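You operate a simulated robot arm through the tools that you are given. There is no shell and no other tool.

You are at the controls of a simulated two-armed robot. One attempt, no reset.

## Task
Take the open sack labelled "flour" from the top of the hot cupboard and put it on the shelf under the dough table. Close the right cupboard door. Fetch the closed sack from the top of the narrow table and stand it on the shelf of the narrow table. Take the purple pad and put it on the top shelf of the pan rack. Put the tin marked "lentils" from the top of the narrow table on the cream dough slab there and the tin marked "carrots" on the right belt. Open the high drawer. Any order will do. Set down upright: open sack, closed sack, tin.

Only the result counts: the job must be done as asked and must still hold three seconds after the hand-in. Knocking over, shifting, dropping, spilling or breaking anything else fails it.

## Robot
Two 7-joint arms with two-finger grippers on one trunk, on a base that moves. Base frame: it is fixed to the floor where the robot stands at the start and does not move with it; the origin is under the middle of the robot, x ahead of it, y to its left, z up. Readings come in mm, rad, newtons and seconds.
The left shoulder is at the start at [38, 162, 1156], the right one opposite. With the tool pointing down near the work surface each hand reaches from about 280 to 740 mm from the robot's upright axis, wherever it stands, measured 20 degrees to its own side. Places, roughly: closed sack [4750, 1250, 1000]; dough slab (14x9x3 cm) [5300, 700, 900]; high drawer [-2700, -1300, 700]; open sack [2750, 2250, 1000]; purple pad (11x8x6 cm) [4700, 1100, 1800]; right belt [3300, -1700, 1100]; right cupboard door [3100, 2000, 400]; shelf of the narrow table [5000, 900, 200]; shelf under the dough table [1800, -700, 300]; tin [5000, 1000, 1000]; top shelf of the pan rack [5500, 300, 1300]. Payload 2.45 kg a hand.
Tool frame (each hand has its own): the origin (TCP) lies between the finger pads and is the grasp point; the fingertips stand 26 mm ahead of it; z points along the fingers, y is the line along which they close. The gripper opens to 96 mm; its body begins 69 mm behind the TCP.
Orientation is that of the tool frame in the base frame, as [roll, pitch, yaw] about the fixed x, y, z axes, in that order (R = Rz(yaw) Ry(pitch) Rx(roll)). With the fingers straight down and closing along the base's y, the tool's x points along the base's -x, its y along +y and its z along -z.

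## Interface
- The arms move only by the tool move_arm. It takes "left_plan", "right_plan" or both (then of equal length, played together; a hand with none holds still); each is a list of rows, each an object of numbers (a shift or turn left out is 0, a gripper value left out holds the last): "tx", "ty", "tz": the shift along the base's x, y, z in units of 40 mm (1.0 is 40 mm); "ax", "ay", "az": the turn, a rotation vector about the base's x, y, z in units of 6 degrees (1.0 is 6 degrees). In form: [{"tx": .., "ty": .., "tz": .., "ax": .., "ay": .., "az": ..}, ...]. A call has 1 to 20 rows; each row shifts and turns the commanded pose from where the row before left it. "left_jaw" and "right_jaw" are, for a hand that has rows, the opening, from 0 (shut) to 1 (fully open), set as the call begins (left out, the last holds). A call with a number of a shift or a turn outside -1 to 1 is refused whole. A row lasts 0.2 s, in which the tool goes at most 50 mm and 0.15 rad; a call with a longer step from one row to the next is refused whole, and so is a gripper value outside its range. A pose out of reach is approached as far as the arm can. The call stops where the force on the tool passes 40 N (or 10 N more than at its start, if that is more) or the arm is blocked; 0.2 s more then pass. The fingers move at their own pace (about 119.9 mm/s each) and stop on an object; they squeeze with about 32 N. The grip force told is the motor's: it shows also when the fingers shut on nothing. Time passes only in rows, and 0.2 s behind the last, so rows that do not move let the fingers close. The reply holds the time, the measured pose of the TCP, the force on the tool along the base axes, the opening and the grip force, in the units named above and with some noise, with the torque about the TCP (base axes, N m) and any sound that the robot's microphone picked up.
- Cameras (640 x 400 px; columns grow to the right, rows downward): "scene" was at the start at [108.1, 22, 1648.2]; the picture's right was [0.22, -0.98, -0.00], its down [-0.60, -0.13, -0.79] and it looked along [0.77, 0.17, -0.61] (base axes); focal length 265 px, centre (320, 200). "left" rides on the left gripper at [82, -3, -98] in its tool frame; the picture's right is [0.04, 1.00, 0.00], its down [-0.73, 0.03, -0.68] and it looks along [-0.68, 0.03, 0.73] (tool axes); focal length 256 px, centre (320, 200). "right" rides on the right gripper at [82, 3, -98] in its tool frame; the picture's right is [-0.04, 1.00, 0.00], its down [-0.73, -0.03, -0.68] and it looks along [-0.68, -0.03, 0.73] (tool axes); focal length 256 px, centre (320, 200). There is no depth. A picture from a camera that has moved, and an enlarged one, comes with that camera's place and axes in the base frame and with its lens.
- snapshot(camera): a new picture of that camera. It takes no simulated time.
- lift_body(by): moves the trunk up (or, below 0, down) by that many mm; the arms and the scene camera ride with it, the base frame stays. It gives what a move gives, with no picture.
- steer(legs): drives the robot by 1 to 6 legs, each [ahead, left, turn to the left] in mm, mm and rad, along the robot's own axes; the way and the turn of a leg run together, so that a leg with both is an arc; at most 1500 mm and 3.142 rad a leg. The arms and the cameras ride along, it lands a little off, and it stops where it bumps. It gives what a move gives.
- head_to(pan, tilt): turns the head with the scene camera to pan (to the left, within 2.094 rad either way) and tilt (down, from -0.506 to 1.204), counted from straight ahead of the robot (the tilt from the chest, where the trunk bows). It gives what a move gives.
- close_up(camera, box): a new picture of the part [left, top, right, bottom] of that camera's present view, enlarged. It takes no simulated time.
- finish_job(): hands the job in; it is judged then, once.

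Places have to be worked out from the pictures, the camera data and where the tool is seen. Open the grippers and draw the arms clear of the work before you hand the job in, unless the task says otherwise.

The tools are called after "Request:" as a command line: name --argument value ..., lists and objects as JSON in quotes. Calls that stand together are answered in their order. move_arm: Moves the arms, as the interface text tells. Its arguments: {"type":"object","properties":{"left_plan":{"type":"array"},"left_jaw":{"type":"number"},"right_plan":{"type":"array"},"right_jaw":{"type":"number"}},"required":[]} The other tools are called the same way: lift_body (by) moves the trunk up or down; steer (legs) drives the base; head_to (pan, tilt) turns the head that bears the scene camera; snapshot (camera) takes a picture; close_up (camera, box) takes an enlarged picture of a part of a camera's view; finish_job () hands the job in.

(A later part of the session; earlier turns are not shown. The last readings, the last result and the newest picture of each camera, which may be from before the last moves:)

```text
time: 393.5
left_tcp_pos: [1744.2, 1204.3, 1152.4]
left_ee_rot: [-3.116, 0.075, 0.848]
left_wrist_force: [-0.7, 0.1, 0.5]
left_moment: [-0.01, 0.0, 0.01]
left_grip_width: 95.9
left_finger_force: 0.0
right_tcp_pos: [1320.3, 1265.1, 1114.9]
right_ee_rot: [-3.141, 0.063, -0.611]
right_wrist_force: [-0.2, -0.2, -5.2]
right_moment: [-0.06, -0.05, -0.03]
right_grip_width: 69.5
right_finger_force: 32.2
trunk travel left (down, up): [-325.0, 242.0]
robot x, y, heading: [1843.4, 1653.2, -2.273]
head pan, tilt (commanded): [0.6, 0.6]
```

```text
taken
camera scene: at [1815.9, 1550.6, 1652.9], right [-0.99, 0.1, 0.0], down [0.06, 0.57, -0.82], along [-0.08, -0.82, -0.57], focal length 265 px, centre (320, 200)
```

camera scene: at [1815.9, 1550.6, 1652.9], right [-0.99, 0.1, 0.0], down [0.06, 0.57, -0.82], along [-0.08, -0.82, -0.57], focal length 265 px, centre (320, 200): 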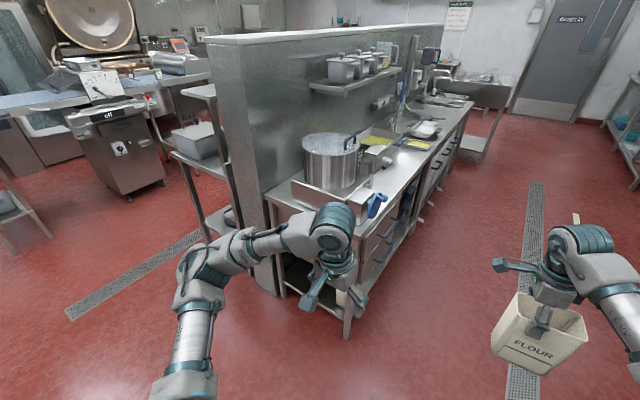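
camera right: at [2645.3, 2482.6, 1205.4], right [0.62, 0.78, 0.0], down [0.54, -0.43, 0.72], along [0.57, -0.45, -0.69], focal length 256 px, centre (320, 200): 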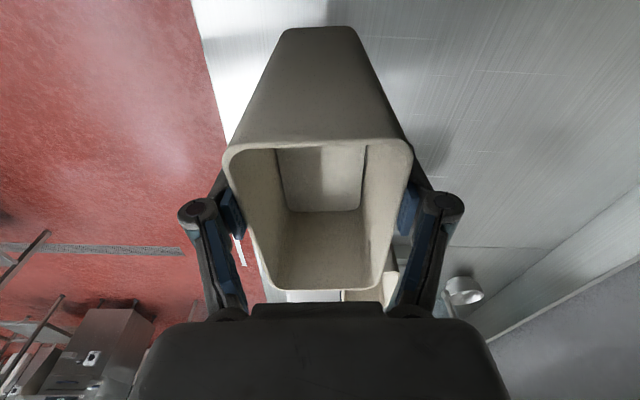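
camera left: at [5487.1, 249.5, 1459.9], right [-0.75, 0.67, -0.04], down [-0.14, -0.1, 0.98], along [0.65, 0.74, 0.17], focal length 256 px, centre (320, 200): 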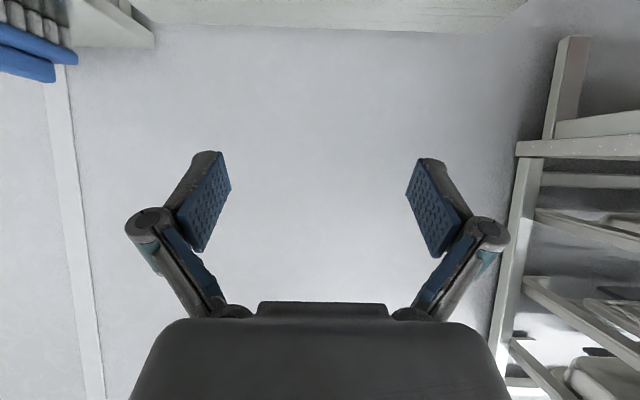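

I strafe left (toward −v) past the partition end to face the dough table's open end.

Request:
steer --legs '[[0, 1420, -0.02]]'

Request:
head_to --pan 0.0 --tilt 0.7

Request:
snapshot --camera "scene"

Request:
close_up --camera "scene" --box '[180, 100, 420, 300]'

```text
time: 400.5
left_tcp_pos: [2811.9, 285.2, 1154.9]
left_ee_rot: [-3.115, 0.075, 0.835]
left_wrist_force: [0.4, -1.0, -0.3]
left_moment: [0.01, -0.01, -0.01]
left_grip_width: 96.3
left_finger_force: 0.0
right_tcp_pos: [2389.1, 349.7, 1115.3]
right_ee_rot: [-3.141, 0.061, -0.622]
right_wrist_force: [0.6, 0.2, -5.3]
right_moment: [-0.06, -0.09, -0.02]
right_grip_width: 69.7
right_finger_force: 32.4
trunk travel left (down, up): [-325.0, 242.0]
robot x, y, heading: [2909.1, 735.7, -2.287]
head pan, tilt (commanded): [0.6, 0.6]
```

```text
time: 401.5
left_tcp_pos: [2815.1, 287.6, 1155.0]
left_ee_rot: [-3.115, 0.08, 0.835]
left_wrist_force: [-0.7, 1.0, 0.6]
left_moment: [0.01, -0.02, 0.02]
left_grip_width: 96.1
left_finger_force: 0.1
right_tcp_pos: [2392.8, 352.0, 1117.4]
right_ee_rot: [3.136, 0.065, -0.622]
right_wrist_force: [0.8, 0.4, -4.8]
right_moment: [-0.05, -0.08, 0.0]
right_grip_width: 69.6
right_finger_force: 32.0
trunk travel left (down, up): [-325.0, 242.0]
robot x, y, heading: [2914.0, 731.9, -2.29]
head pan, tilt (commanded): [0.0, 0.7]
```

```text
taken
camera scene: at [2842.8, 653.7, 1644.3], right [-0.76, 0.66, 0.0], down [0.42, 0.49, -0.76], along [-0.5, -0.57, -0.65], focal length 265 px, centre (320, 200)
```

scene: 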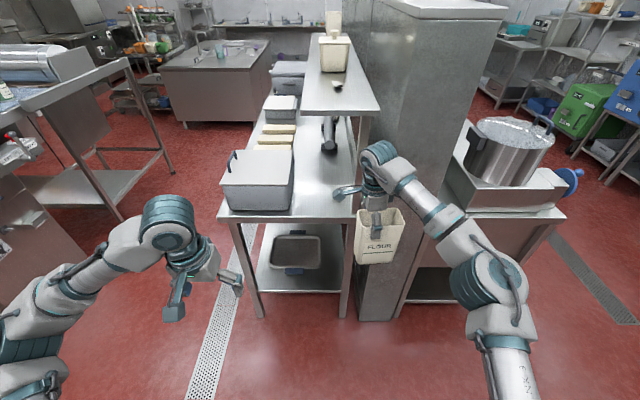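

```text
2.00 times, centred on (300, 200) of scene
camera zoom: at [2842.8, 653.7, 1644.3], right [-0.76, 0.66, 0.0], down [0.42, 0.49, -0.76], along [-0.5, -0.57, -0.65], focal length 531 px, centre (360, 200)
```

zoom: 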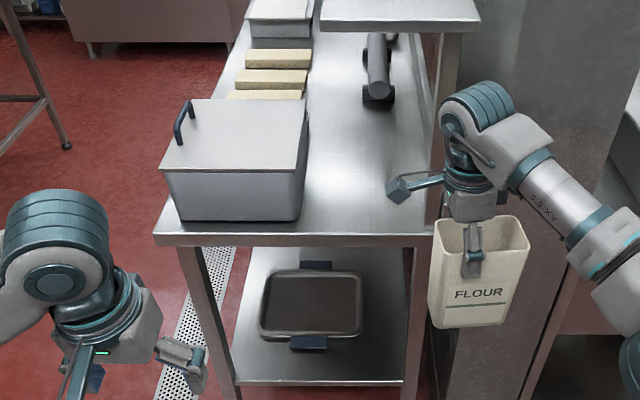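

The shelf's near strip right of the tray's handle (u≈1460–1576, around v≈−1712) is free: I'll set the sack there. First I lower the trunk 300 mm and bring the sack down in front.

Request:
lift_body --by -300

Request:
move_arm --right_plan '[{"tz": -0.7, "az": -0.12}, {"tz": -0.7, "az": -0.12}, {"tz": -0.7, "az": -0.12}, {"tz": -0.7, "az": -0.12}, {"tz": -0.7, "az": -0.12}, {"tz": -0.7, "az": -0.12}, {"tz": -0.7, "az": -0.12}, {"tz": -0.7, "az": -0.12}, {"tx": -0.5, "ty": -0.56}, {"tx": -0.5, "ty": -0.56}]'

Request:
snapshot --camera "scene"

Request:
snapshot --camera "right"

```text
time: 404.5
left_tcp_pos: [2816.2, 288.6, 856.2]
left_ee_rot: [-3.116, 0.081, 0.836]
left_wrist_force: [0.1, -0.3, 1.2]
left_moment: [-0.03, 0.0, -0.03]
left_grip_width: 95.9
left_finger_force: 0.0
right_tcp_pos: [2391.7, 351.4, 818.8]
right_ee_rot: [3.135, 0.064, -0.626]
right_wrist_force: [-0.4, -0.2, -5.1]
right_moment: [-0.03, -0.11, -0.01]
right_grip_width: 69.7
right_finger_force: 31.8
trunk travel left (down, up): [-25.0, 542.0]
robot x, y, heading: [2914.8, 733.6, -2.29]
head pan, tilt (commanded): [0.0, 0.7]
```

```text
time: 406.7
left_tcp_pos: [2816.2, 287.7, 855.0]
left_ee_rot: [-3.114, 0.079, 0.837]
left_wrist_force: [0.2, -0.6, 1.0]
left_moment: [0.0, -0.03, -0.02]
left_grip_width: 96.0
left_finger_force: 0.1
right_tcp_pos: [2351.2, 308.0, 592.1]
right_ee_rot: [3.136, 0.065, -0.723]
right_wrist_force: [0.6, -0.6, -4.4]
right_moment: [-0.05, -0.06, -0.01]
right_grip_width: 69.8
right_finger_force: 32.2
trunk travel left (down, up): [-25.0, 542.0]
robot x, y, heading: [2915.5, 733.7, -2.286]
head pan, tilt (commanded): [0.0, 0.7]
```

```text
taken
camera scene: at [2652.9, 435.2, 1293.0], right [-0.75, 0.66, 0.0], down [0.43, 0.49, -0.76], along [-0.5, -0.57, -0.65], focal length 265 px, centre (320, 200)
```

scene: 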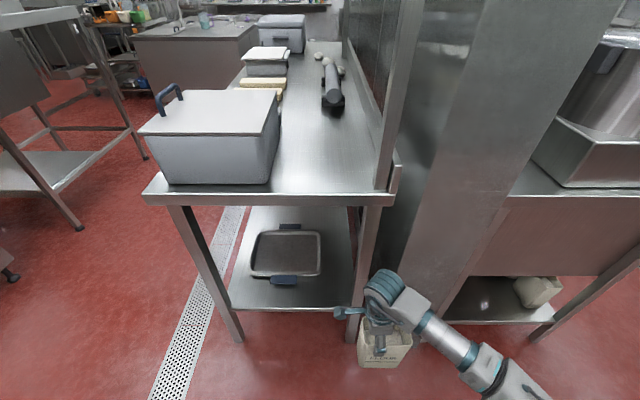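

```text
taken
camera right: at [2414.6, 246.4, 685.5], right [-0.69, -0.72, 0.01], down [-0.49, 0.48, 0.72], along [-0.53, 0.5, -0.69], focal length 256 px, centre (320, 200)
```

right: 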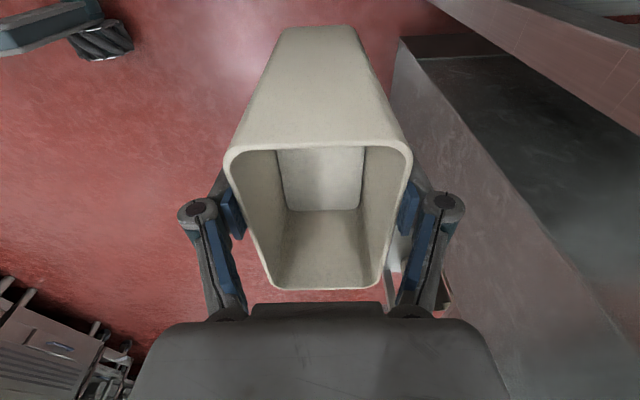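

Shelf height ≈315, free strip u≈1460–1590. I lower the sack to hand z≈490, strafe left 155 mm, and advance part-way, checking the view.

Request:
move_arm --right_plan '[{"tz": -0.65}, {"tz": -0.65}, {"tz": -0.65}, {"tz": -0.6}]'

Request:
steer --legs '[[0, 155, -0.006], [130, 0, 0]]'

Request:
snapshot --camera "scene"

Request:
snapshot --camera "right"

```text
time: 407.7
left_tcp_pos: [2815.5, 287.5, 856.0]
left_ee_rot: [-3.116, 0.078, 0.837]
left_wrist_force: [-0.5, -0.6, -0.3]
left_moment: [-0.03, -0.01, -0.02]
left_grip_width: 96.2
left_finger_force: 0.1
right_tcp_pos: [2352.3, 308.1, 492.2]
right_ee_rot: [3.137, 0.065, -0.725]
right_wrist_force: [-0.6, -0.3, -5.2]
right_moment: [-0.05, -0.08, 0.01]
right_grip_width: 69.6
right_finger_force: 32.2
trunk travel left (down, up): [-25.0, 542.0]
robot x, y, heading: [2918.0, 739.9, -2.288]
head pan, tilt (commanded): [0.0, 0.7]
```

```text
time: 410.0
left_tcp_pos: [2852.0, 80.3, 854.0]
left_ee_rot: [-3.107, 0.078, 0.836]
left_wrist_force: [1.0, -0.3, -0.3]
left_moment: [0.06, -0.03, -0.01]
left_grip_width: 96.1
left_finger_force: 0.0
right_tcp_pos: [2389.2, 103.9, 492.4]
right_ee_rot: [3.138, 0.07, -0.725]
right_wrist_force: [0.2, 0.2, -4.7]
right_moment: [-0.01, -0.07, -0.04]
right_grip_width: 69.9
right_finger_force: 31.9
trunk travel left (down, up): [-25.0, 542.0]
robot x, y, heading: [2949.0, 534.2, -2.287]
head pan, tilt (commanded): [0.0, 0.7]
```

```text
taken
camera scene: at [2690.3, 228.6, 1292.9], right [-0.75, 0.66, 0.01], down [0.42, 0.49, -0.76], along [-0.5, -0.57, -0.65], focal length 265 px, centre (320, 200)
```

scene: 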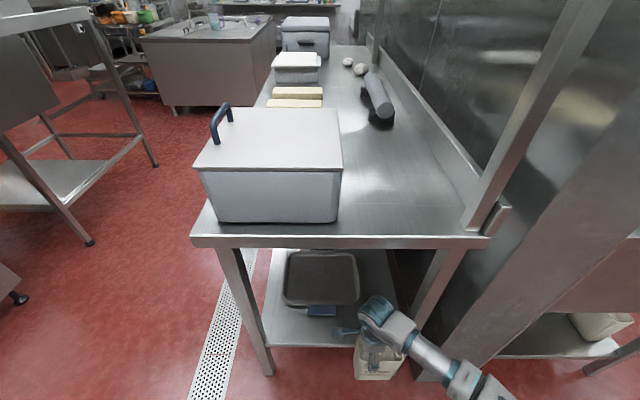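

```text
taken
camera right: at [2452.5, 42.0, 585.2], right [-0.69, -0.72, 0.01], down [-0.49, 0.48, 0.73], along [-0.53, 0.5, -0.69], focal length 256 px, centre (320, 200)
```

right: 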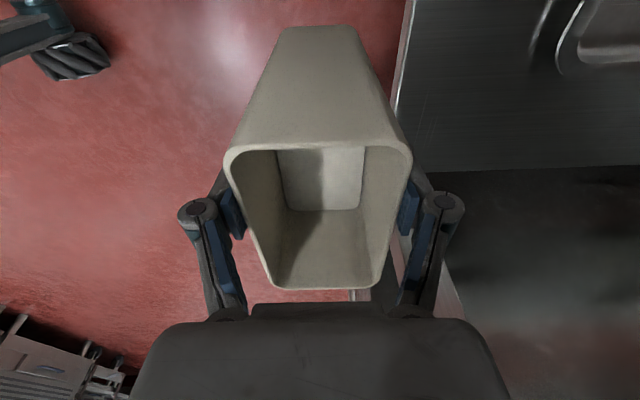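

The sack approaches the shelf end, lined up right of the tray handle. I drive forward 145 mm to bring it over the strip.

Request:
steer --legs '[[145, 0, 0]]'

Request:
snapshot --camera "right"

Request:
close_up --camera "scene" --box '[220, 220, 480, 400]'

```text
time: 411.4
left_tcp_pos: [2757.1, -19.3, 857.1]
left_ee_rot: [-3.118, 0.083, 0.837]
left_wrist_force: [-0.8, -0.3, -0.1]
left_moment: [0.02, -0.05, 0.02]
left_grip_width: 96.1
left_finger_force: 0.0
right_tcp_pos: [2294.6, -0.9, 494.4]
right_ee_rot: [3.133, 0.063, -0.723]
right_wrist_force: [-0.8, -0.5, -6.4]
right_moment: [-0.06, -0.04, 0.0]
right_grip_width: 69.6
right_finger_force: 31.7
trunk travel left (down, up): [-25.0, 542.0]
robot x, y, heading: [2851.7, 424.1, -2.281]
head pan, tilt (commanded): [0.0, 0.7]
```

```text
taken
camera right: at [2357.1, -62.4, 589.0], right [-0.69, -0.72, 0.01], down [-0.49, 0.48, 0.72], along [-0.53, 0.49, -0.69], focal length 256 px, centre (320, 200)
```

right: 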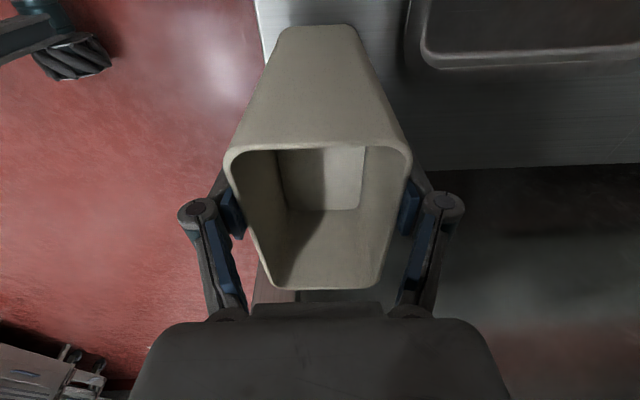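

```text
2.22 times, centred on (350, 310) of scene
camera zoom: at [2588.3, 125.8, 1292.9], right [-0.76, 0.66, 0.0], down [0.43, 0.49, -0.76], along [-0.5, -0.57, -0.65], focal length 590 px, centre (253, -44)
```

zoom: 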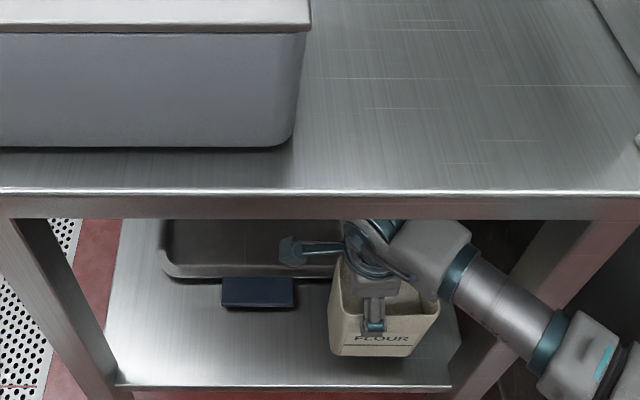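

The sack hangs over the strip, a little close to the shelf's edge; I move 12 mm further in and start lowering.

Request:
move_arm --right_plan '[{"tx": -0.2, "ty": -0.225}, {"tz": -0.4}, {"tz": -0.35}, {}]'

Request:
move_arm --right_plan '[{"tz": -0.15}, {}, {}]'

Request:
move_arm --right_plan '[{"tz": -0.12}, {}, {}]'

```text
time: 412.4
left_tcp_pos: [2764.0, -17.7, 860.3]
left_ee_rot: [-3.115, 0.091, 0.839]
left_wrist_force: [-0.4, -0.1, 0.4]
left_moment: [0.04, 0.01, -0.01]
left_grip_width: 96.3
left_finger_force: 0.0
right_tcp_pos: [2291.1, -9.8, 472.9]
right_ee_rot: [3.123, 0.068, -0.723]
right_wrist_force: [0.6, -0.3, -4.3]
right_moment: [-0.07, -0.04, 0.0]
right_grip_width: 69.8
right_finger_force: 31.8
trunk travel left (down, up): [-25.0, 542.0]
robot x, y, heading: [2853.6, 422.5, -2.286]
head pan, tilt (commanded): [0.0, 0.7]
```

```text
time: 413.2
left_tcp_pos: [2762.6, -17.2, 860.5]
left_ee_rot: [-3.113, 0.091, 0.837]
left_wrist_force: [-0.4, 0.1, -0.9]
left_moment: [0.01, 0.02, 0.0]
left_grip_width: 95.8
left_finger_force: 0.1
right_tcp_pos: [2288.6, -8.8, 466.2]
right_ee_rot: [3.124, 0.066, -0.722]
right_wrist_force: [-0.1, 0.2, -5.5]
right_moment: [-0.04, -0.1, 0.01]
right_grip_width: 69.6
right_finger_force: 32.0
trunk travel left (down, up): [-25.0, 542.0]
robot x, y, heading: [2850.4, 420.9, -2.285]
head pan, tilt (commanded): [0.0, 0.7]
```

```text
time: 414.0
left_tcp_pos: [2763.5, -18.4, 860.5]
left_ee_rot: [-3.115, 0.09, 0.838]
left_wrist_force: [0.1, -0.2, -1.0]
left_moment: [-0.04, 0.01, 0.02]
left_grip_width: 96.0
left_finger_force: 0.0
right_tcp_pos: [2289.5, -9.9, 460.4]
right_ee_rot: [3.124, 0.066, -0.722]
right_wrist_force: [-0.5, 0.2, -5.2]
right_moment: [-0.01, -0.08, 0.01]
right_grip_width: 69.8
right_finger_force: 31.9
trunk travel left (down, up): [-25.0, 542.0]
robot x, y, heading: [2851.2, 425.5, -2.281]
head pan, tilt (commanded): [0.0, 0.7]
```

Still free. I keep lowering in ~5 mm steps.

Request:
move_arm --right_plan '[{"tz": -0.15}, {}, {}]'

Request:
move_arm --right_plan '[{"tz": -0.12}, {}, {}]'

Request:
move_arm --right_plan '[{"tz": -0.12}, {}, {}]'

```text
time: 414.8
left_tcp_pos: [2763.5, -17.9, 860.7]
left_ee_rot: [-3.113, 0.092, 0.837]
left_wrist_force: [0.3, 0.3, 0.1]
left_moment: [0.04, 0.04, 0.02]
left_grip_width: 95.8
left_finger_force: 0.1
right_tcp_pos: [2289.1, -9.9, 454.2]
right_ee_rot: [3.124, 0.066, -0.723]
right_wrist_force: [-0.9, -0.8, -3.4]
right_moment: [0.01, 0.01, 0.04]
right_grip_width: 69.6
right_finger_force: 31.6
trunk travel left (down, up): [-25.0, 542.0]
robot x, y, heading: [2852.3, 421.2, -2.283]
head pan, tilt (commanded): [0.0, 0.7]
```

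```text
time: 415.6
left_tcp_pos: [2763.9, -16.9, 861.2]
left_ee_rot: [-3.114, 0.094, 0.838]
left_wrist_force: [0.0, -0.1, 0.1]
left_moment: [0.02, 0.0, 0.01]
left_grip_width: 96.0
left_finger_force: 0.1
right_tcp_pos: [2288.7, -10.4, 452.5]
right_ee_rot: [3.119, 0.064, -0.722]
right_wrist_force: [0.6, -3.3, 16.1]
right_moment: [0.7, 0.18, -0.02]
right_grip_width: 69.7
right_finger_force: 32.0
trunk travel left (down, up): [-25.0, 542.0]
robot x, y, heading: [2851.0, 422.7, -2.286]
head pan, tilt (commanded): [0.0, 0.7]
```

```text
time: 416.4
left_tcp_pos: [2763.8, -16.6, 861.4]
left_ee_rot: [-3.113, 0.092, 0.838]
left_wrist_force: [0.3, 1.0, -0.6]
left_moment: [-0.03, 0.01, 0.0]
left_grip_width: 96.0
left_finger_force: 0.1
right_tcp_pos: [2289.4, -9.8, 447.4]
right_ee_rot: [3.121, 0.068, -0.722]
right_wrist_force: [-1.1, -6.4, 22.4]
right_moment: [0.06, -0.05, -0.02]
right_grip_width: 69.7
right_finger_force: 31.7
trunk travel left (down, up): [-25.0, 542.0]
robot x, y, heading: [2854.6, 425.9, -2.284]
head pan, tilt (commanded): [0.0, 0.7]
```

Contact at ≈453 (shelf z≈319). I ease up a little and look before releasing.

Request:
move_arm --right_plan '[{"tz": 0.08}, {}, {}]'

Request:
snapshot --camera "right"

Request:
close_up --camera "scene" --box '[220, 220, 480, 400]'

```text
time: 417.2
left_tcp_pos: [2764.3, -16.7, 860.7]
left_ee_rot: [-3.113, 0.093, 0.838]
left_wrist_force: [0.4, 0.5, 0.7]
left_moment: [0.0, 0.02, 0.0]
left_grip_width: 96.0
left_finger_force: 0.1
right_tcp_pos: [2288.7, -9.1, 447.5]
right_ee_rot: [3.127, 0.067, -0.721]
right_wrist_force: [-2.1, -4.3, 10.6]
right_moment: [-0.18, 0.03, 0.07]
right_grip_width: 69.6
right_finger_force: 32.0
trunk travel left (down, up): [-25.0, 542.0]
robot x, y, heading: [2854.3, 423.3, -2.286]
head pan, tilt (commanded): [0.0, 0.7]
```

```text
taken
camera right: at [2353.7, -69.1, 540.7], right [-0.69, -0.72, 0.02], down [-0.49, 0.48, 0.73], along [-0.53, 0.49, -0.69], focal length 256 px, centre (320, 200)
```

right: 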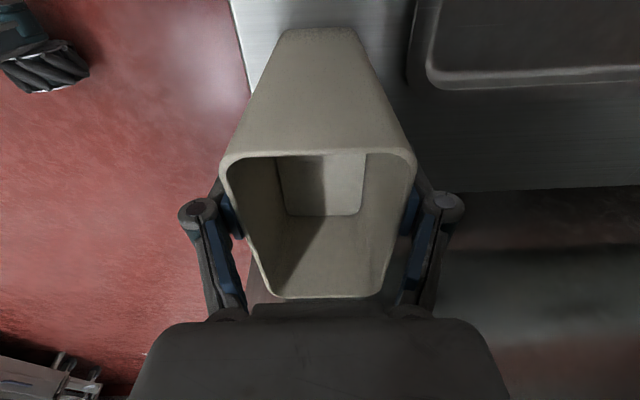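

```text
2.22 times, centred on (350, 310) of scene
camera zoom: at [2594.6, 125.2, 1294.0], right [-0.76, 0.66, 0.0], down [0.42, 0.49, -0.76], along [-0.5, -0.57, -0.65], focal length 590 px, centre (253, -44)
```

zoom: 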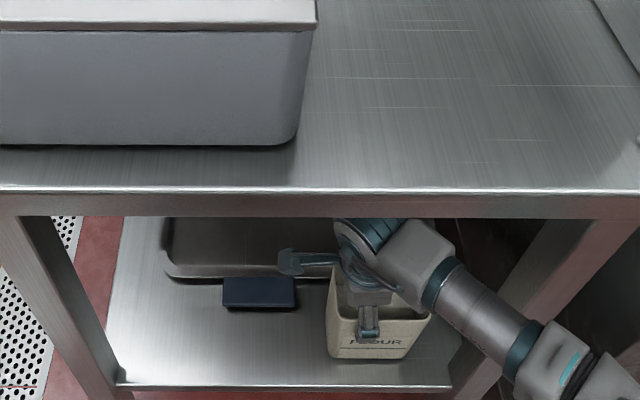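

Well placed on the strip. I unload a bit more and release.

Request:
move_arm --right_plan '[{"tz": 0.06}, {}, {}]'

Request:
move_arm --right_plan '[{}, {}, {}]' --right_jaw 1.0

Request:
snapshot --camera "right"

```text
time: 418.0
left_tcp_pos: [2763.1, -17.1, 859.3]
left_ee_rot: [-3.115, 0.091, 0.838]
left_wrist_force: [-0.2, 0.2, 0.1]
left_moment: [0.01, 0.01, -0.02]
left_grip_width: 95.9
left_finger_force: 0.0
right_tcp_pos: [2289.7, -9.6, 449.0]
right_ee_rot: [3.129, 0.064, -0.722]
right_wrist_force: [-1.6, -0.4, -3.6]
right_moment: [-0.07, -0.1, 0.01]
right_grip_width: 69.4
right_finger_force: 32.3
trunk travel left (down, up): [-25.0, 542.0]
robot x, y, heading: [2855.7, 423.2, -2.285]
head pan, tilt (commanded): [0.0, 0.7]
```

```text
time: 418.8
left_tcp_pos: [2763.8, -17.2, 860.8]
left_ee_rot: [-3.115, 0.09, 0.838]
left_wrist_force: [-0.6, 0.3, 0.7]
left_moment: [0.0, 0.01, -0.02]
left_grip_width: 95.9
left_finger_force: 0.1
right_tcp_pos: [2288.1, -10.1, 450.0]
right_ee_rot: [3.125, 0.067, -0.723]
right_wrist_force: [0.2, 0.5, -0.5]
right_moment: [-0.02, -0.01, 0.01]
right_grip_width: 95.9
right_finger_force: 0.0
trunk travel left (down, up): [-25.0, 542.0]
robot x, y, heading: [2854.5, 422.9, -2.283]
head pan, tilt (commanded): [0.0, 0.7]
```

```text
taken
camera right: at [2353.4, -69.9, 543.6], right [-0.69, -0.72, 0.02], down [-0.49, 0.49, 0.73], along [-0.53, 0.49, -0.69], focal length 256 px, centre (320, 200)
```

right: 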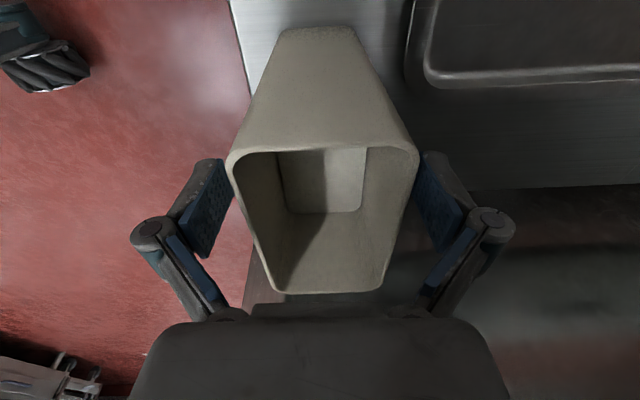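

The sack stands free. I rise ~95 mm (fingertips clear of the rim) and back out.

Request:
move_arm --right_plan '[{"tz": 0.3}, {"tz": 0.5}, {"tz": 0.6}, {"tz": 0.6}, {"tz": 0.4}, {}]'

Request:
snapshot --camera "right"

```text
time: 420.2
left_tcp_pos: [2762.3, -17.6, 860.3]
left_ee_rot: [-3.113, 0.091, 0.839]
left_wrist_force: [0.3, 0.5, 1.1]
left_moment: [0.0, 0.02, 0.0]
left_grip_width: 96.2
left_finger_force: 0.0
right_tcp_pos: [2288.7, -8.7, 545.3]
right_ee_rot: [3.126, 0.067, -0.723]
right_wrist_force: [0.4, 0.3, 0.4]
right_moment: [-0.01, -0.02, -0.01]
right_grip_width: 96.0
right_finger_force: 0.1
trunk travel left (down, up): [-25.0, 542.0]
robot x, y, heading: [2853.0, 421.5, -2.288]
head pan, tilt (commanded): [0.0, 0.7]
```

```text
taken
camera right: at [2353.7, -68.9, 639.5], right [-0.69, -0.72, 0.02], down [-0.49, 0.49, 0.73], along [-0.53, 0.49, -0.69], focal length 256 px, centre (320, 200)
```

right: 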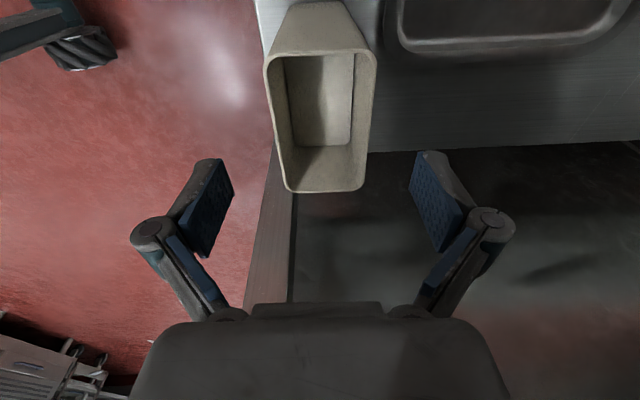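

FLOUR stands upright, well inside the shelf. I rise 10 mm more for safety and back straight out.

Request:
move_arm --right_plan '[{"tz": 0.25}, {}]'

Request:
steer --legs '[[-350, 0, 0]]'

Request:
snapshot --camera "scene"

Request:
close_up --camera "scene" --box '[220, 180, 440, 340]'

```text
time: 420.8
left_tcp_pos: [2763.8, -16.3, 860.9]
left_ee_rot: [-3.114, 0.091, 0.837]
left_wrist_force: [-0.2, 0.8, -0.2]
left_moment: [-0.02, 0.01, -0.03]
left_grip_width: 96.1
left_finger_force: 0.1
right_tcp_pos: [2290.5, -10.1, 555.6]
right_ee_rot: [3.124, 0.065, -0.723]
right_wrist_force: [0.1, -0.1, 0.2]
right_moment: [-0.01, 0.04, -0.04]
right_grip_width: 96.1
right_finger_force: 0.1
trunk travel left (down, up): [-25.0, 542.0]
robot x, y, heading: [2854.8, 421.5, -2.286]
head pan, tilt (commanded): [0.0, 0.7]
```

```text
time: 423.0
left_tcp_pos: [2991.6, 248.2, 861.0]
left_ee_rot: [-3.114, 0.091, 0.832]
left_wrist_force: [0.2, -0.8, -0.4]
left_moment: [0.0, -0.01, 0.04]
left_grip_width: 96.0
left_finger_force: 0.0
right_tcp_pos: [2516.6, 258.8, 556.1]
right_ee_rot: [3.123, 0.066, -0.73]
right_wrist_force: [0.2, 0.5, -0.3]
right_moment: [0.01, 0.03, -0.02]
right_grip_width: 95.8
right_finger_force: 0.0
trunk travel left (down, up): [-25.0, 542.0]
robot x, y, heading: [3081.7, 688.1, -2.288]
head pan, tilt (commanded): [0.0, 0.7]
```

```text
taken
camera scene: at [2822.2, 391.2, 1293.8], right [-0.75, 0.66, 0.0], down [0.43, 0.49, -0.76], along [-0.5, -0.57, -0.65], focal length 265 px, centre (320, 200)
```

scene: 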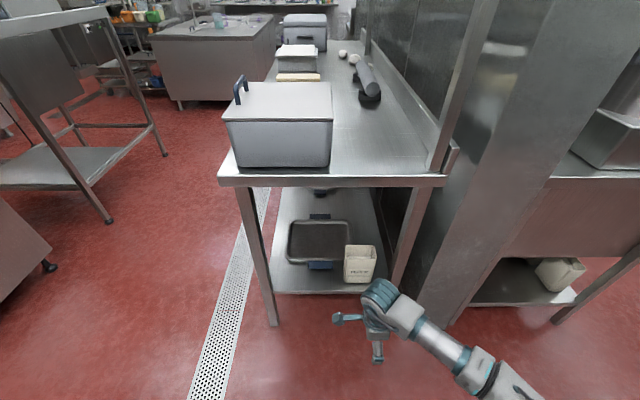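

```text
2.50 times, centred on (330, 260) of scene
camera zoom: at [2822.2, 391.2, 1293.8], right [-0.75, 0.66, 0.0], down [0.43, 0.49, -0.76], along [-0.5, -0.57, -0.65], focal length 664 px, centre (295, 50)
```

zoom: 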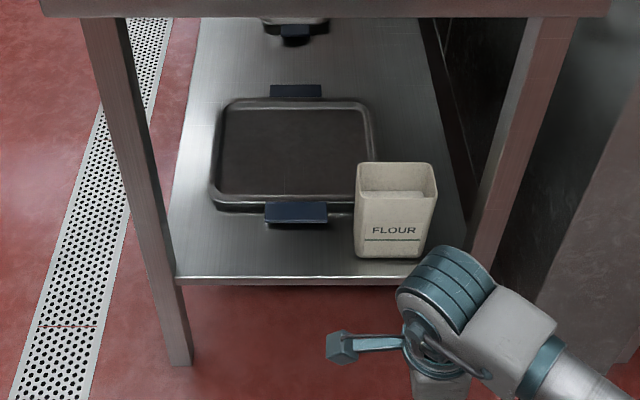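

FLOUR stands properly on the dough table's shelf. Now the high drawer: I raise the trunk, return the right hand to its normal pose, and drive to the main aisle.

Request:
lift_body --by 300

Request:
move_arm --right_plan '[{"tx": 0.14, "ty": 0.353, "tz": 0.42, "az": 0.947}, {"tx": 0.14, "ty": 0.353, "tz": 0.42, "az": 0.947}, {"tx": 0.14, "ty": 0.353, "tz": 0.42, "az": 0.947}, {"tx": 0.14, "ty": 0.353, "tz": 0.42, "az": 0.947}, {"tx": 0.14, "ty": 0.353, "tz": 0.42, "az": 0.947}, {"tx": 0.14, "ty": 0.353, "tz": 0.42, "az": 0.947}, {"tx": 0.14, "ty": 0.353, "tz": 0.42, "az": 0.947}, {"tx": 0.14, "ty": 0.353, "tz": 0.42, "az": 0.947}, {"tx": 0.14, "ty": 0.353, "tz": 0.42, "az": 0.947}, {"tx": 0.14, "ty": 0.353, "tz": 0.42, "az": 0.947}, {"tx": 0.14, "ty": 0.353, "tz": 0.42, "az": 0.947}, {"tx": 0.14, "ty": 0.353, "tz": 0.42, "az": 0.947}, {"tx": 0.14, "ty": 0.353, "tz": 0.42, "az": 0.947}, {"tx": 0.14, "ty": 0.353, "tz": 0.42, "az": 0.947}, {"tx": 0.14, "ty": 0.353, "tz": 0.42, "az": 0.947}]'

Request:
steer --legs '[[0, -1200, 0], [0, -750, 0]]'

Request:
head_to --pan -0.2 --tilt 0.35

Request:
snapshot --camera "scene"

```text
time: 426.0
left_tcp_pos: [2994.2, 251.2, 1161.8]
left_ee_rot: [-3.114, 0.096, 0.83]
left_wrist_force: [0.2, -0.4, 0.3]
left_moment: [-0.01, -0.01, 0.03]
left_grip_width: 96.1
left_finger_force: 0.0
right_tcp_pos: [2516.0, 256.5, 884.7]
right_ee_rot: [3.081, 0.066, -0.73]
right_wrist_force: [0.4, -0.5, 0.1]
right_moment: [-0.01, -0.01, -0.05]
right_grip_width: 96.0
right_finger_force: 0.0
trunk travel left (down, up): [-325.0, 242.0]
robot x, y, heading: [3084.3, 687.5, -2.291]
head pan, tilt (commanded): [0.0, 0.7]
```

```text
time: 429.2
left_tcp_pos: [2994.7, 251.9, 1164.2]
left_ee_rot: [-3.115, 0.097, 0.833]
left_wrist_force: [0.4, 0.4, 0.6]
left_moment: [-0.04, -0.06, 0.02]
left_grip_width: 96.2
left_finger_force: 0.1
right_tcp_pos: [2602.0, 472.9, 1137.3]
right_ee_rot: [3.08, 0.064, 0.756]
right_wrist_force: [0.0, 0.1, -1.2]
right_moment: [-0.01, -0.05, 0.02]
right_grip_width: 96.2
right_finger_force: 0.1
trunk travel left (down, up): [-325.0, 242.0]
robot x, y, heading: [3085.9, 691.2, -2.29]
head pan, tilt (commanded): [0.0, 0.7]
```

```text
time: 439.1
left_tcp_pos: [1528.1, 1541.8, 1160.6]
left_ee_rot: [-3.104, 0.098, 0.83]
left_wrist_force: [1.3, -1.0, -0.3]
left_moment: [0.06, 0.09, -0.02]
left_grip_width: 96.0
left_finger_force: 0.0
right_tcp_pos: [1136.2, 1762.2, 1138.8]
right_ee_rot: [3.089, 0.065, 0.75]
right_wrist_force: [0.4, -0.9, 0.4]
right_moment: [0.04, 0.05, -0.02]
right_grip_width: 96.2
right_finger_force: 0.0
trunk travel left (down, up): [-325.0, 242.0]
robot x, y, heading: [1612.5, 1987.0, -2.298]
head pan, tilt (commanded): [0.0, 0.7]
```

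```text
time: 439.9
left_tcp_pos: [1527.5, 1546.1, 1164.9]
left_ee_rot: [-3.11, 0.1, 0.829]
left_wrist_force: [1.7, -0.2, -0.7]
left_moment: [0.04, 0.04, 0.01]
left_grip_width: 96.3
left_finger_force: 0.1
right_tcp_pos: [1136.4, 1767.0, 1139.9]
right_ee_rot: [3.086, 0.068, 0.752]
right_wrist_force: [0.6, 0.4, -0.7]
right_moment: [0.0, 0.01, 0.02]
right_grip_width: 95.8
right_finger_force: 0.0
trunk travel left (down, up): [-325.0, 242.0]
robot x, y, heading: [1609.8, 1981.0, -2.298]
head pan, tilt (commanded): [-0.201, 0.351]
```

```text
taken
camera scene: at [1530.8, 1905.6, 1675.9], right [-0.6, 0.8, 0.01], down [0.27, 0.21, -0.94], along [-0.75, -0.56, -0.35], focal length 265 px, centre (320, 200)
```

scene: 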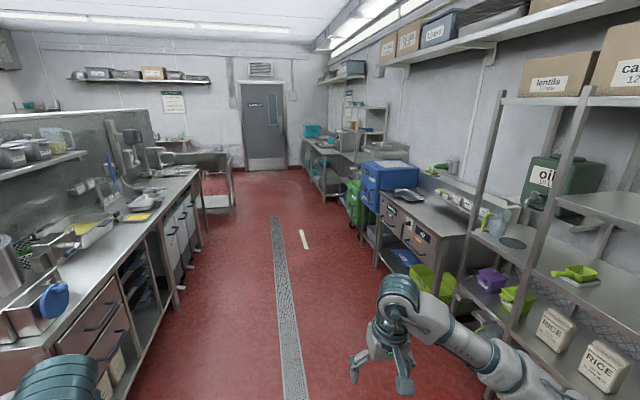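

The aisle ahead is clear. I drive 3 m along it toward the counter with the drawers.

Request:
steer --legs '[[1500, -120, 0.004], [1500, 0, 0]]'

Request:
head_to --pan -0.5 --tilt 0.4

Request:
snapshot --camera "scene"

Request:
close_up --camera "scene" --box '[240, 100, 500, 300]'

```text
refused: leg 1 is longer than a leg can be; nothing moved
```

```text
time: 440.7
left_tcp_pos: [1524.5, 1548.9, 1164.0]
left_ee_rot: [-3.113, 0.101, 0.83]
left_wrist_force: [-0.1, -0.2, 0.3]
left_moment: [0.03, 0.01, 0.0]
left_grip_width: 95.9
left_finger_force: 0.1
right_tcp_pos: [1133.8, 1769.6, 1139.4]
right_ee_rot: [3.083, 0.065, 0.753]
right_wrist_force: [1.4, 0.2, 0.1]
right_moment: [0.01, 0.01, -0.02]
right_grip_width: 96.1
right_finger_force: 0.1
trunk travel left (down, up): [-325.0, 242.0]
robot x, y, heading: [1608.5, 1985.8, -2.296]
head pan, tilt (commanded): [-0.499, 0.4]
```

```text
taken
camera scene: at [1512.2, 1935.1, 1671.5], right [-0.34, 0.94, 0.0], down [0.37, 0.14, -0.92], along [-0.87, -0.31, -0.39], focal length 265 px, centre (320, 200)
```

scene: 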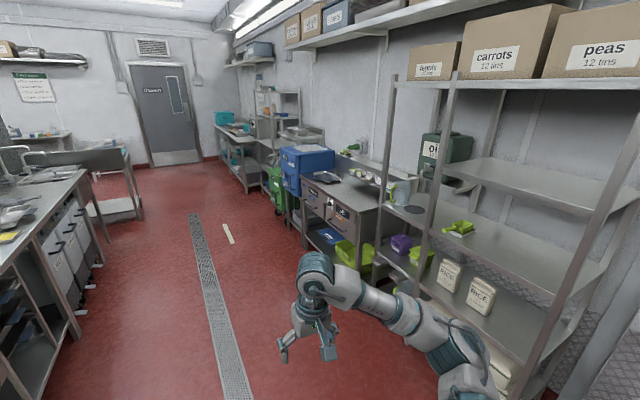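

```text
2.00 times, centred on (370, 200) of scene
camera zoom: at [1512.2, 1935.1, 1671.5], right [-0.34, 0.94, 0.0], down [0.37, 0.14, -0.92], along [-0.87, -0.31, -0.39], focal length 531 px, centre (220, 200)
```

zoom: 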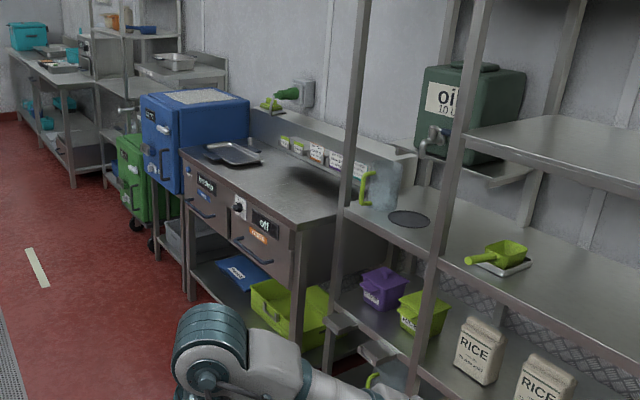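

The leg was too long; I split it into shorter legs and drive along the aisle.

Request:
steer --legs '[[1400, -120, 0.003], [1400, 0, 0]]'

Request:
head_to --pan -0.4 --tilt 0.4

Request:
snapshot --camera "scene"

Request:
close_up --camera "scene" --box '[260, 110, 520, 310]'

```text
time: 454.3
left_tcp_pos: [-398.8, -493.1, 1165.6]
left_ee_rot: [-3.116, 0.101, 0.835]
left_wrist_force: [-0.4, -0.7, -0.5]
left_moment: [-0.02, -0.01, -0.01]
left_grip_width: 96.0
left_finger_force: 0.0
right_tcp_pos: [-792.2, -274.4, 1138.9]
right_ee_rot: [3.081, 0.065, 0.757]
right_wrist_force: [-0.2, 0.8, -0.7]
right_moment: [-0.05, 0.05, 0.02]
right_grip_width: 96.0
right_finger_force: 0.1
trunk travel left (down, up): [-325.0, 242.0]
robot x, y, heading: [-310.8, -59.0, -2.287]
head pan, tilt (commanded): [-0.499, 0.4]
```

```text
time: 454.9
left_tcp_pos: [-396.0, -490.5, 1166.6]
left_ee_rot: [-3.114, 0.103, 0.837]
left_wrist_force: [-0.6, -0.9, -0.8]
left_moment: [0.0, -0.03, -0.02]
left_grip_width: 96.2
left_finger_force: 0.1
right_tcp_pos: [-790.6, -271.9, 1140.2]
right_ee_rot: [3.078, 0.07, 0.757]
right_wrist_force: [0.1, 0.3, 0.7]
right_moment: [0.02, 0.0, -0.02]
right_grip_width: 96.2
right_finger_force: 0.2
trunk travel left (down, up): [-325.0, 242.0]
robot x, y, heading: [-312.3, -60.6, -2.289]
head pan, tilt (commanded): [-0.4, 0.4]
```

```text
taken
camera scene: at [-410.8, -114.4, 1671.3], right [-0.44, 0.9, 0.0], down [0.35, 0.17, -0.92], along [-0.83, -0.4, -0.39], focal length 265 px, centre (320, 200)
```

scene: 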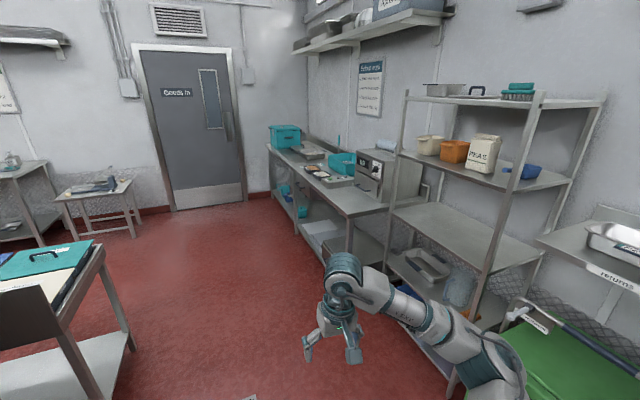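

```text
2.00 times, centred on (390, 210) of scene
camera zoom: at [-410.8, -114.4, 1671.3], right [-0.44, 0.9, 0.0], down [0.35, 0.17, -0.92], along [-0.83, -0.4, -0.39], focal length 531 px, centre (180, 180)
```

zoom: 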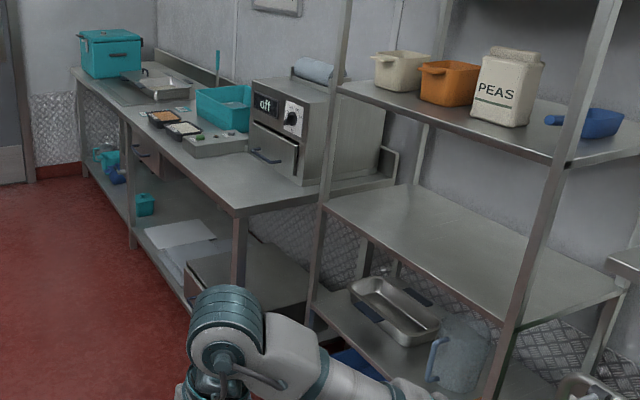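

The counter with teal boxes ahead-right has a drawer unit under its top near the target. I drive closer.

Request:
steer --legs '[[1400, -60, -0.004]]'

Request:
head_to --pan -0.7 --tilt 0.5

Request:
snapshot --camera "scene"

Request:
close_up --camera "scene" --box '[240, 130, 480, 330]'

```text
time: 461.9
left_tcp_pos: [-1348.6, -1495.0, 1167.6]
left_ee_rot: [-3.116, 0.103, 0.84]
left_wrist_force: [0.0, -0.2, -0.1]
left_moment: [-0.02, -0.05, -0.02]
left_grip_width: 96.0
left_finger_force: 0.0
right_tcp_pos: [-1742.6, -1279.9, 1140.8]
right_ee_rot: [3.079, 0.07, 0.763]
right_wrist_force: [-0.1, 0.7, -0.3]
right_moment: [0.0, 0.02, 0.0]
right_grip_width: 96.0
right_finger_force: 0.0
trunk travel left (down, up): [-325.0, 242.0]
robot x, y, heading: [-1265.0, -1066.5, -2.282]
head pan, tilt (commanded): [-0.4, 0.4]
```

```text
time: 462.7
left_tcp_pos: [-1346.2, -1493.0, 1167.4]
left_ee_rot: [-3.115, 0.108, 0.839]
left_wrist_force: [-0.6, 0.7, -0.6]
left_moment: [0.0, 0.02, 0.02]
left_grip_width: 96.1
left_finger_force: 0.1
right_tcp_pos: [-1740.8, -1276.5, 1141.9]
right_ee_rot: [3.078, 0.073, 0.764]
right_wrist_force: [-1.0, -0.3, 0.7]
right_moment: [0.0, 0.01, 0.02]
right_grip_width: 95.9
right_finger_force: 0.0
trunk travel left (down, up): [-325.0, 242.0]
robot x, y, heading: [-1264.2, -1065.3, -2.281]
head pan, tilt (commanded): [-0.7, 0.499]
```

```text
taken
camera scene: at [-1370.5, -1093.4, 1662.3], right [-0.16, 0.99, 0.0], down [0.47, 0.08, -0.88], along [-0.87, -0.14, -0.48], focal length 265 px, centre (320, 200)
```

scene: 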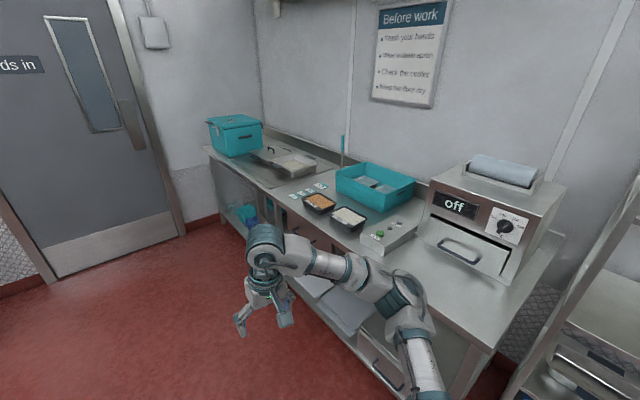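

```text
2.00 times, centred on (360, 230) of scene
camera zoom: at [-1370.5, -1093.4, 1662.3], right [-0.16, 0.99, 0.0], down [0.47, 0.08, -0.88], along [-0.87, -0.14, -0.48], focal length 531 px, centre (240, 140)
```

zoom: 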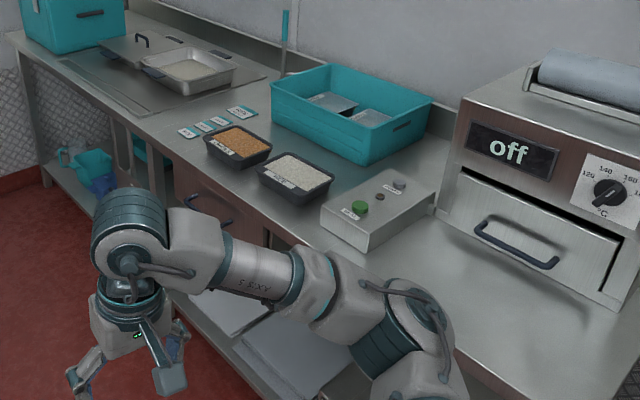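

A drawer unit sits under the counter behind my arm. I turn right to face the counter and strafe left toward the drawer's place.

Request:
steer --legs '[[0, 0, -1.583], [-60, 800, 0]]'

Request:
head_to --pan 0.4 --tilt 0.7

Request:
snapshot --camera "scene"

```text
time: 470.8
left_tcp_pos: [-2171.0, -1593.5, 1168.4]
left_ee_rot: [-3.119, 0.106, -0.76]
left_wrist_force: [0.2, 0.0, 0.1]
left_moment: [-0.02, 0.0, 0.05]
left_grip_width: 96.0
left_finger_force: 0.1
right_tcp_pos: [-1944.5, -1204.8, 1141.4]
right_ee_rot: [3.074, 0.071, -0.837]
right_wrist_force: [0.3, -0.3, 0.0]
right_moment: [-0.03, 0.03, -0.02]
right_grip_width: 96.0
right_finger_force: 0.0
trunk travel left (down, up): [-325.0, 242.0]
robot x, y, heading: [-1744.1, -1689.3, 2.394]
head pan, tilt (commanded): [-0.7, 0.499]
```

```text
time: 472.1
left_tcp_pos: [-2173.6, -1600.7, 1168.2]
left_ee_rot: [-3.113, 0.109, -0.757]
left_wrist_force: [0.3, 0.3, 1.1]
left_moment: [0.0, -0.02, 0.0]
left_grip_width: 95.8
left_finger_force: 0.1
right_tcp_pos: [-1946.7, -1213.4, 1144.2]
right_ee_rot: [3.083, 0.076, -0.835]
right_wrist_force: [0.0, 0.2, -0.5]
right_moment: [-0.01, 0.0, -0.01]
right_grip_width: 95.8
right_finger_force: 0.2
trunk travel left (down, up): [-325.0, 242.0]
robot x, y, heading: [-1747.7, -1687.9, 2.4]
head pan, tilt (commanded): [0.4, 0.7]
```

```text
taken
camera scene: at [-1847.1, -1645.3, 1644.5], right [0.34, 0.94, 0.0], down [0.61, -0.22, -0.76], along [-0.72, 0.26, -0.65], focal length 265 px, centre (320, 200)
```

scene: 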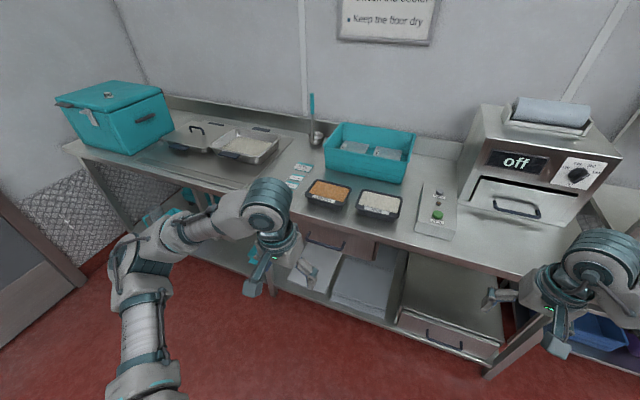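

The under-counter drawer is right behind my left hand. I move that hand aside to get a clear look.

Request:
move_arm --left_plan '[{"tx": -0.677, "ty": -0.736}, {"tx": -0.677, "ty": -0.736}, {"tx": -0.677, "ty": -0.736}, {"tx": -0.677, "ty": -0.736}]'

Request:
close_up --camera "scene" --box '[220, 170, 460, 350]'

Request:
snapshot --camera "left"

Request:
snapshot --camera "right"

```text
time: 473.1
left_tcp_pos: [-2281.9, -1719.2, 1168.8]
left_ee_rot: [-3.114, 0.11, -0.76]
left_wrist_force: [0.1, -0.3, 0.1]
left_moment: [-0.01, 0.02, 0.0]
left_grip_width: 96.0
left_finger_force: 0.0
right_tcp_pos: [-1945.9, -1212.0, 1145.2]
right_ee_rot: [3.081, 0.077, -0.835]
right_wrist_force: [-0.2, 0.2, 0.4]
right_moment: [0.01, 0.03, -0.02]
right_grip_width: 95.9
right_finger_force: 0.0
trunk travel left (down, up): [-325.0, 242.0]
robot x, y, heading: [-1744.9, -1689.2, 2.4]
head pan, tilt (commanded): [0.4, 0.7]
```

```text
2.22 times, centred on (340, 260) of scene
camera zoom: at [-1846.4, -1647.3, 1644.6], right [0.33, 0.94, 0.0], down [0.61, -0.22, -0.76], along [-0.72, 0.26, -0.65], focal length 590 px, centre (276, 67)
```

zoom: 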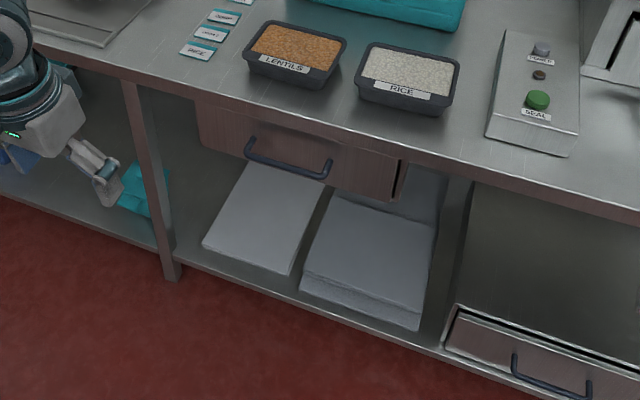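

```text
taken
camera left: at [-2216.2, -1784.5, 1259.1], right [-0.66, -0.75, -0.03], down [-0.51, 0.42, 0.75], along [-0.55, 0.52, -0.66], focal length 256 px, centre (320, 200)
```

left: 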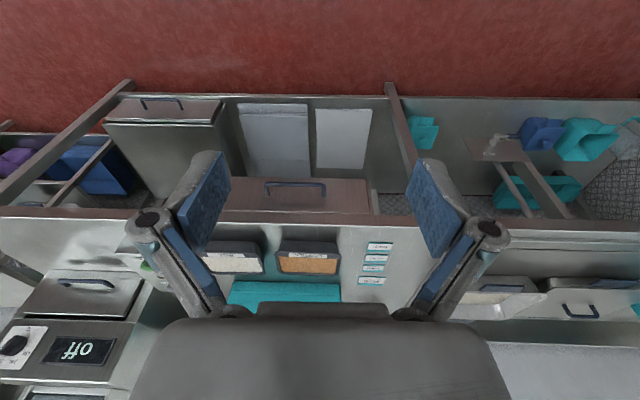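

```text
taken
camera right: at [-1885.0, -1277.0, 1236.9], right [-0.76, -0.64, 0.06], down [-0.4, 0.55, 0.73], along [-0.5, 0.53, -0.68], focal length 256 px, centre (320, 200)
```

right: 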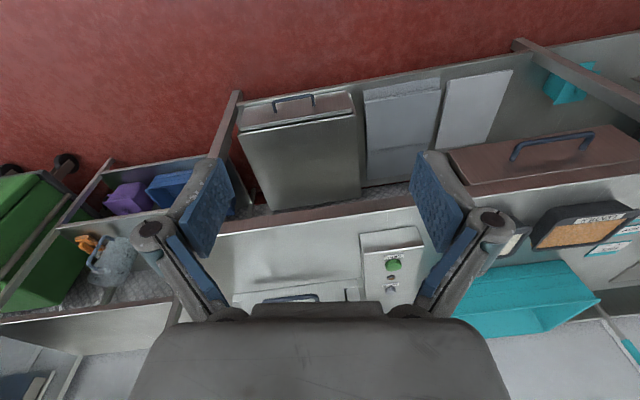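

The high drawer is the brown front under the counter with a horizontal handle bar at ≈(−2553,−1363,735), ~44 mm off the front. I'll pinch the bar with the right hand (fingers above/below), pitched ~40° down. I strafe left, lower the trunk, and orient the hand.

Request:
steer --legs '[[0, 490, 0.02]]'

Request:
lift_body --by -150

Request:
move_arm --right_plan '[{"az": -1.0, "tz": -0.1}, {"az": -1.0, "tz": -0.1}, {"az": -1.0, "tz": -0.1}, {"az": -1.0, "tz": -0.1}, {"az": -1.0, "tz": -0.1}, {"az": -1.0, "tz": -0.1}, {"az": -1.0, "tz": -0.1}, {"az": -1.0, "tz": -0.1}, {"az": -1.0, "tz": -0.1}, {"az": -1.0, "tz": -0.1}, {"az": -1.0, "tz": -0.1}, {"az": -1.0, "tz": -0.1}, {"az": -1.0, "tz": -0.1}, {"az": -1.0, "tz": -0.1}, {"az": -1.0, "tz": -0.1}]'

```text
time: 476.0
left_tcp_pos: [-2595.0, -2074.8, 1172.3]
left_ee_rot: [-3.125, 0.112, -0.746]
left_wrist_force: [0.0, 0.7, 0.3]
left_moment: [-0.03, -0.01, -0.03]
left_grip_width: 96.0
left_finger_force: 0.1
right_tcp_pos: [-2267.9, -1562.7, 1141.1]
right_ee_rot: [3.071, 0.074, -0.822]
right_wrist_force: [0.5, 0.9, 0.1]
right_moment: [-0.04, 0.05, 0.02]
right_grip_width: 96.2
right_finger_force: 0.0
trunk travel left (down, up): [-325.0, 242.0]
robot x, y, heading: [-2070.1, -2046.8, 2.414]
head pan, tilt (commanded): [0.4, 0.7]
```

```text
time: 477.7
left_tcp_pos: [-2591.9, -2077.7, 1026.4]
left_ee_rot: [-3.126, 0.116, -0.747]
left_wrist_force: [0.2, 0.5, 0.2]
left_moment: [0.0, 0.05, -0.02]
left_grip_width: 96.2
left_finger_force: 0.0
right_tcp_pos: [-2263.0, -1565.7, 993.7]
right_ee_rot: [3.068, 0.078, -0.823]
right_wrist_force: [0.8, 0.5, -0.3]
right_moment: [-0.03, 0.02, 0.02]
right_grip_width: 95.9
right_finger_force: 0.1
trunk travel left (down, up): [-175.0, 392.0]
robot x, y, heading: [-2067.4, -2046.2, 2.42]
head pan, tilt (commanded): [0.4, 0.7]
```

```text
time: 480.9
left_tcp_pos: [-2597.6, -2082.0, 1021.8]
left_ee_rot: [-3.12, 0.113, -0.745]
left_wrist_force: [-0.5, 0.1, 0.6]
left_moment: [0.01, 0.03, 0.01]
left_grip_width: 96.1
left_finger_force: 0.0
right_tcp_pos: [-2268.8, -1569.6, 934.2]
right_ee_rot: [3.075, 0.079, -2.395]
right_wrist_force: [0.9, -0.3, -1.3]
right_moment: [0.0, 0.04, 0.01]
right_grip_width: 96.0
right_finger_force: 0.1
trunk travel left (down, up): [-175.0, 392.0]
robot x, y, heading: [-2068.5, -2046.3, 2.416]
head pan, tilt (commanded): [0.4, 0.7]
```

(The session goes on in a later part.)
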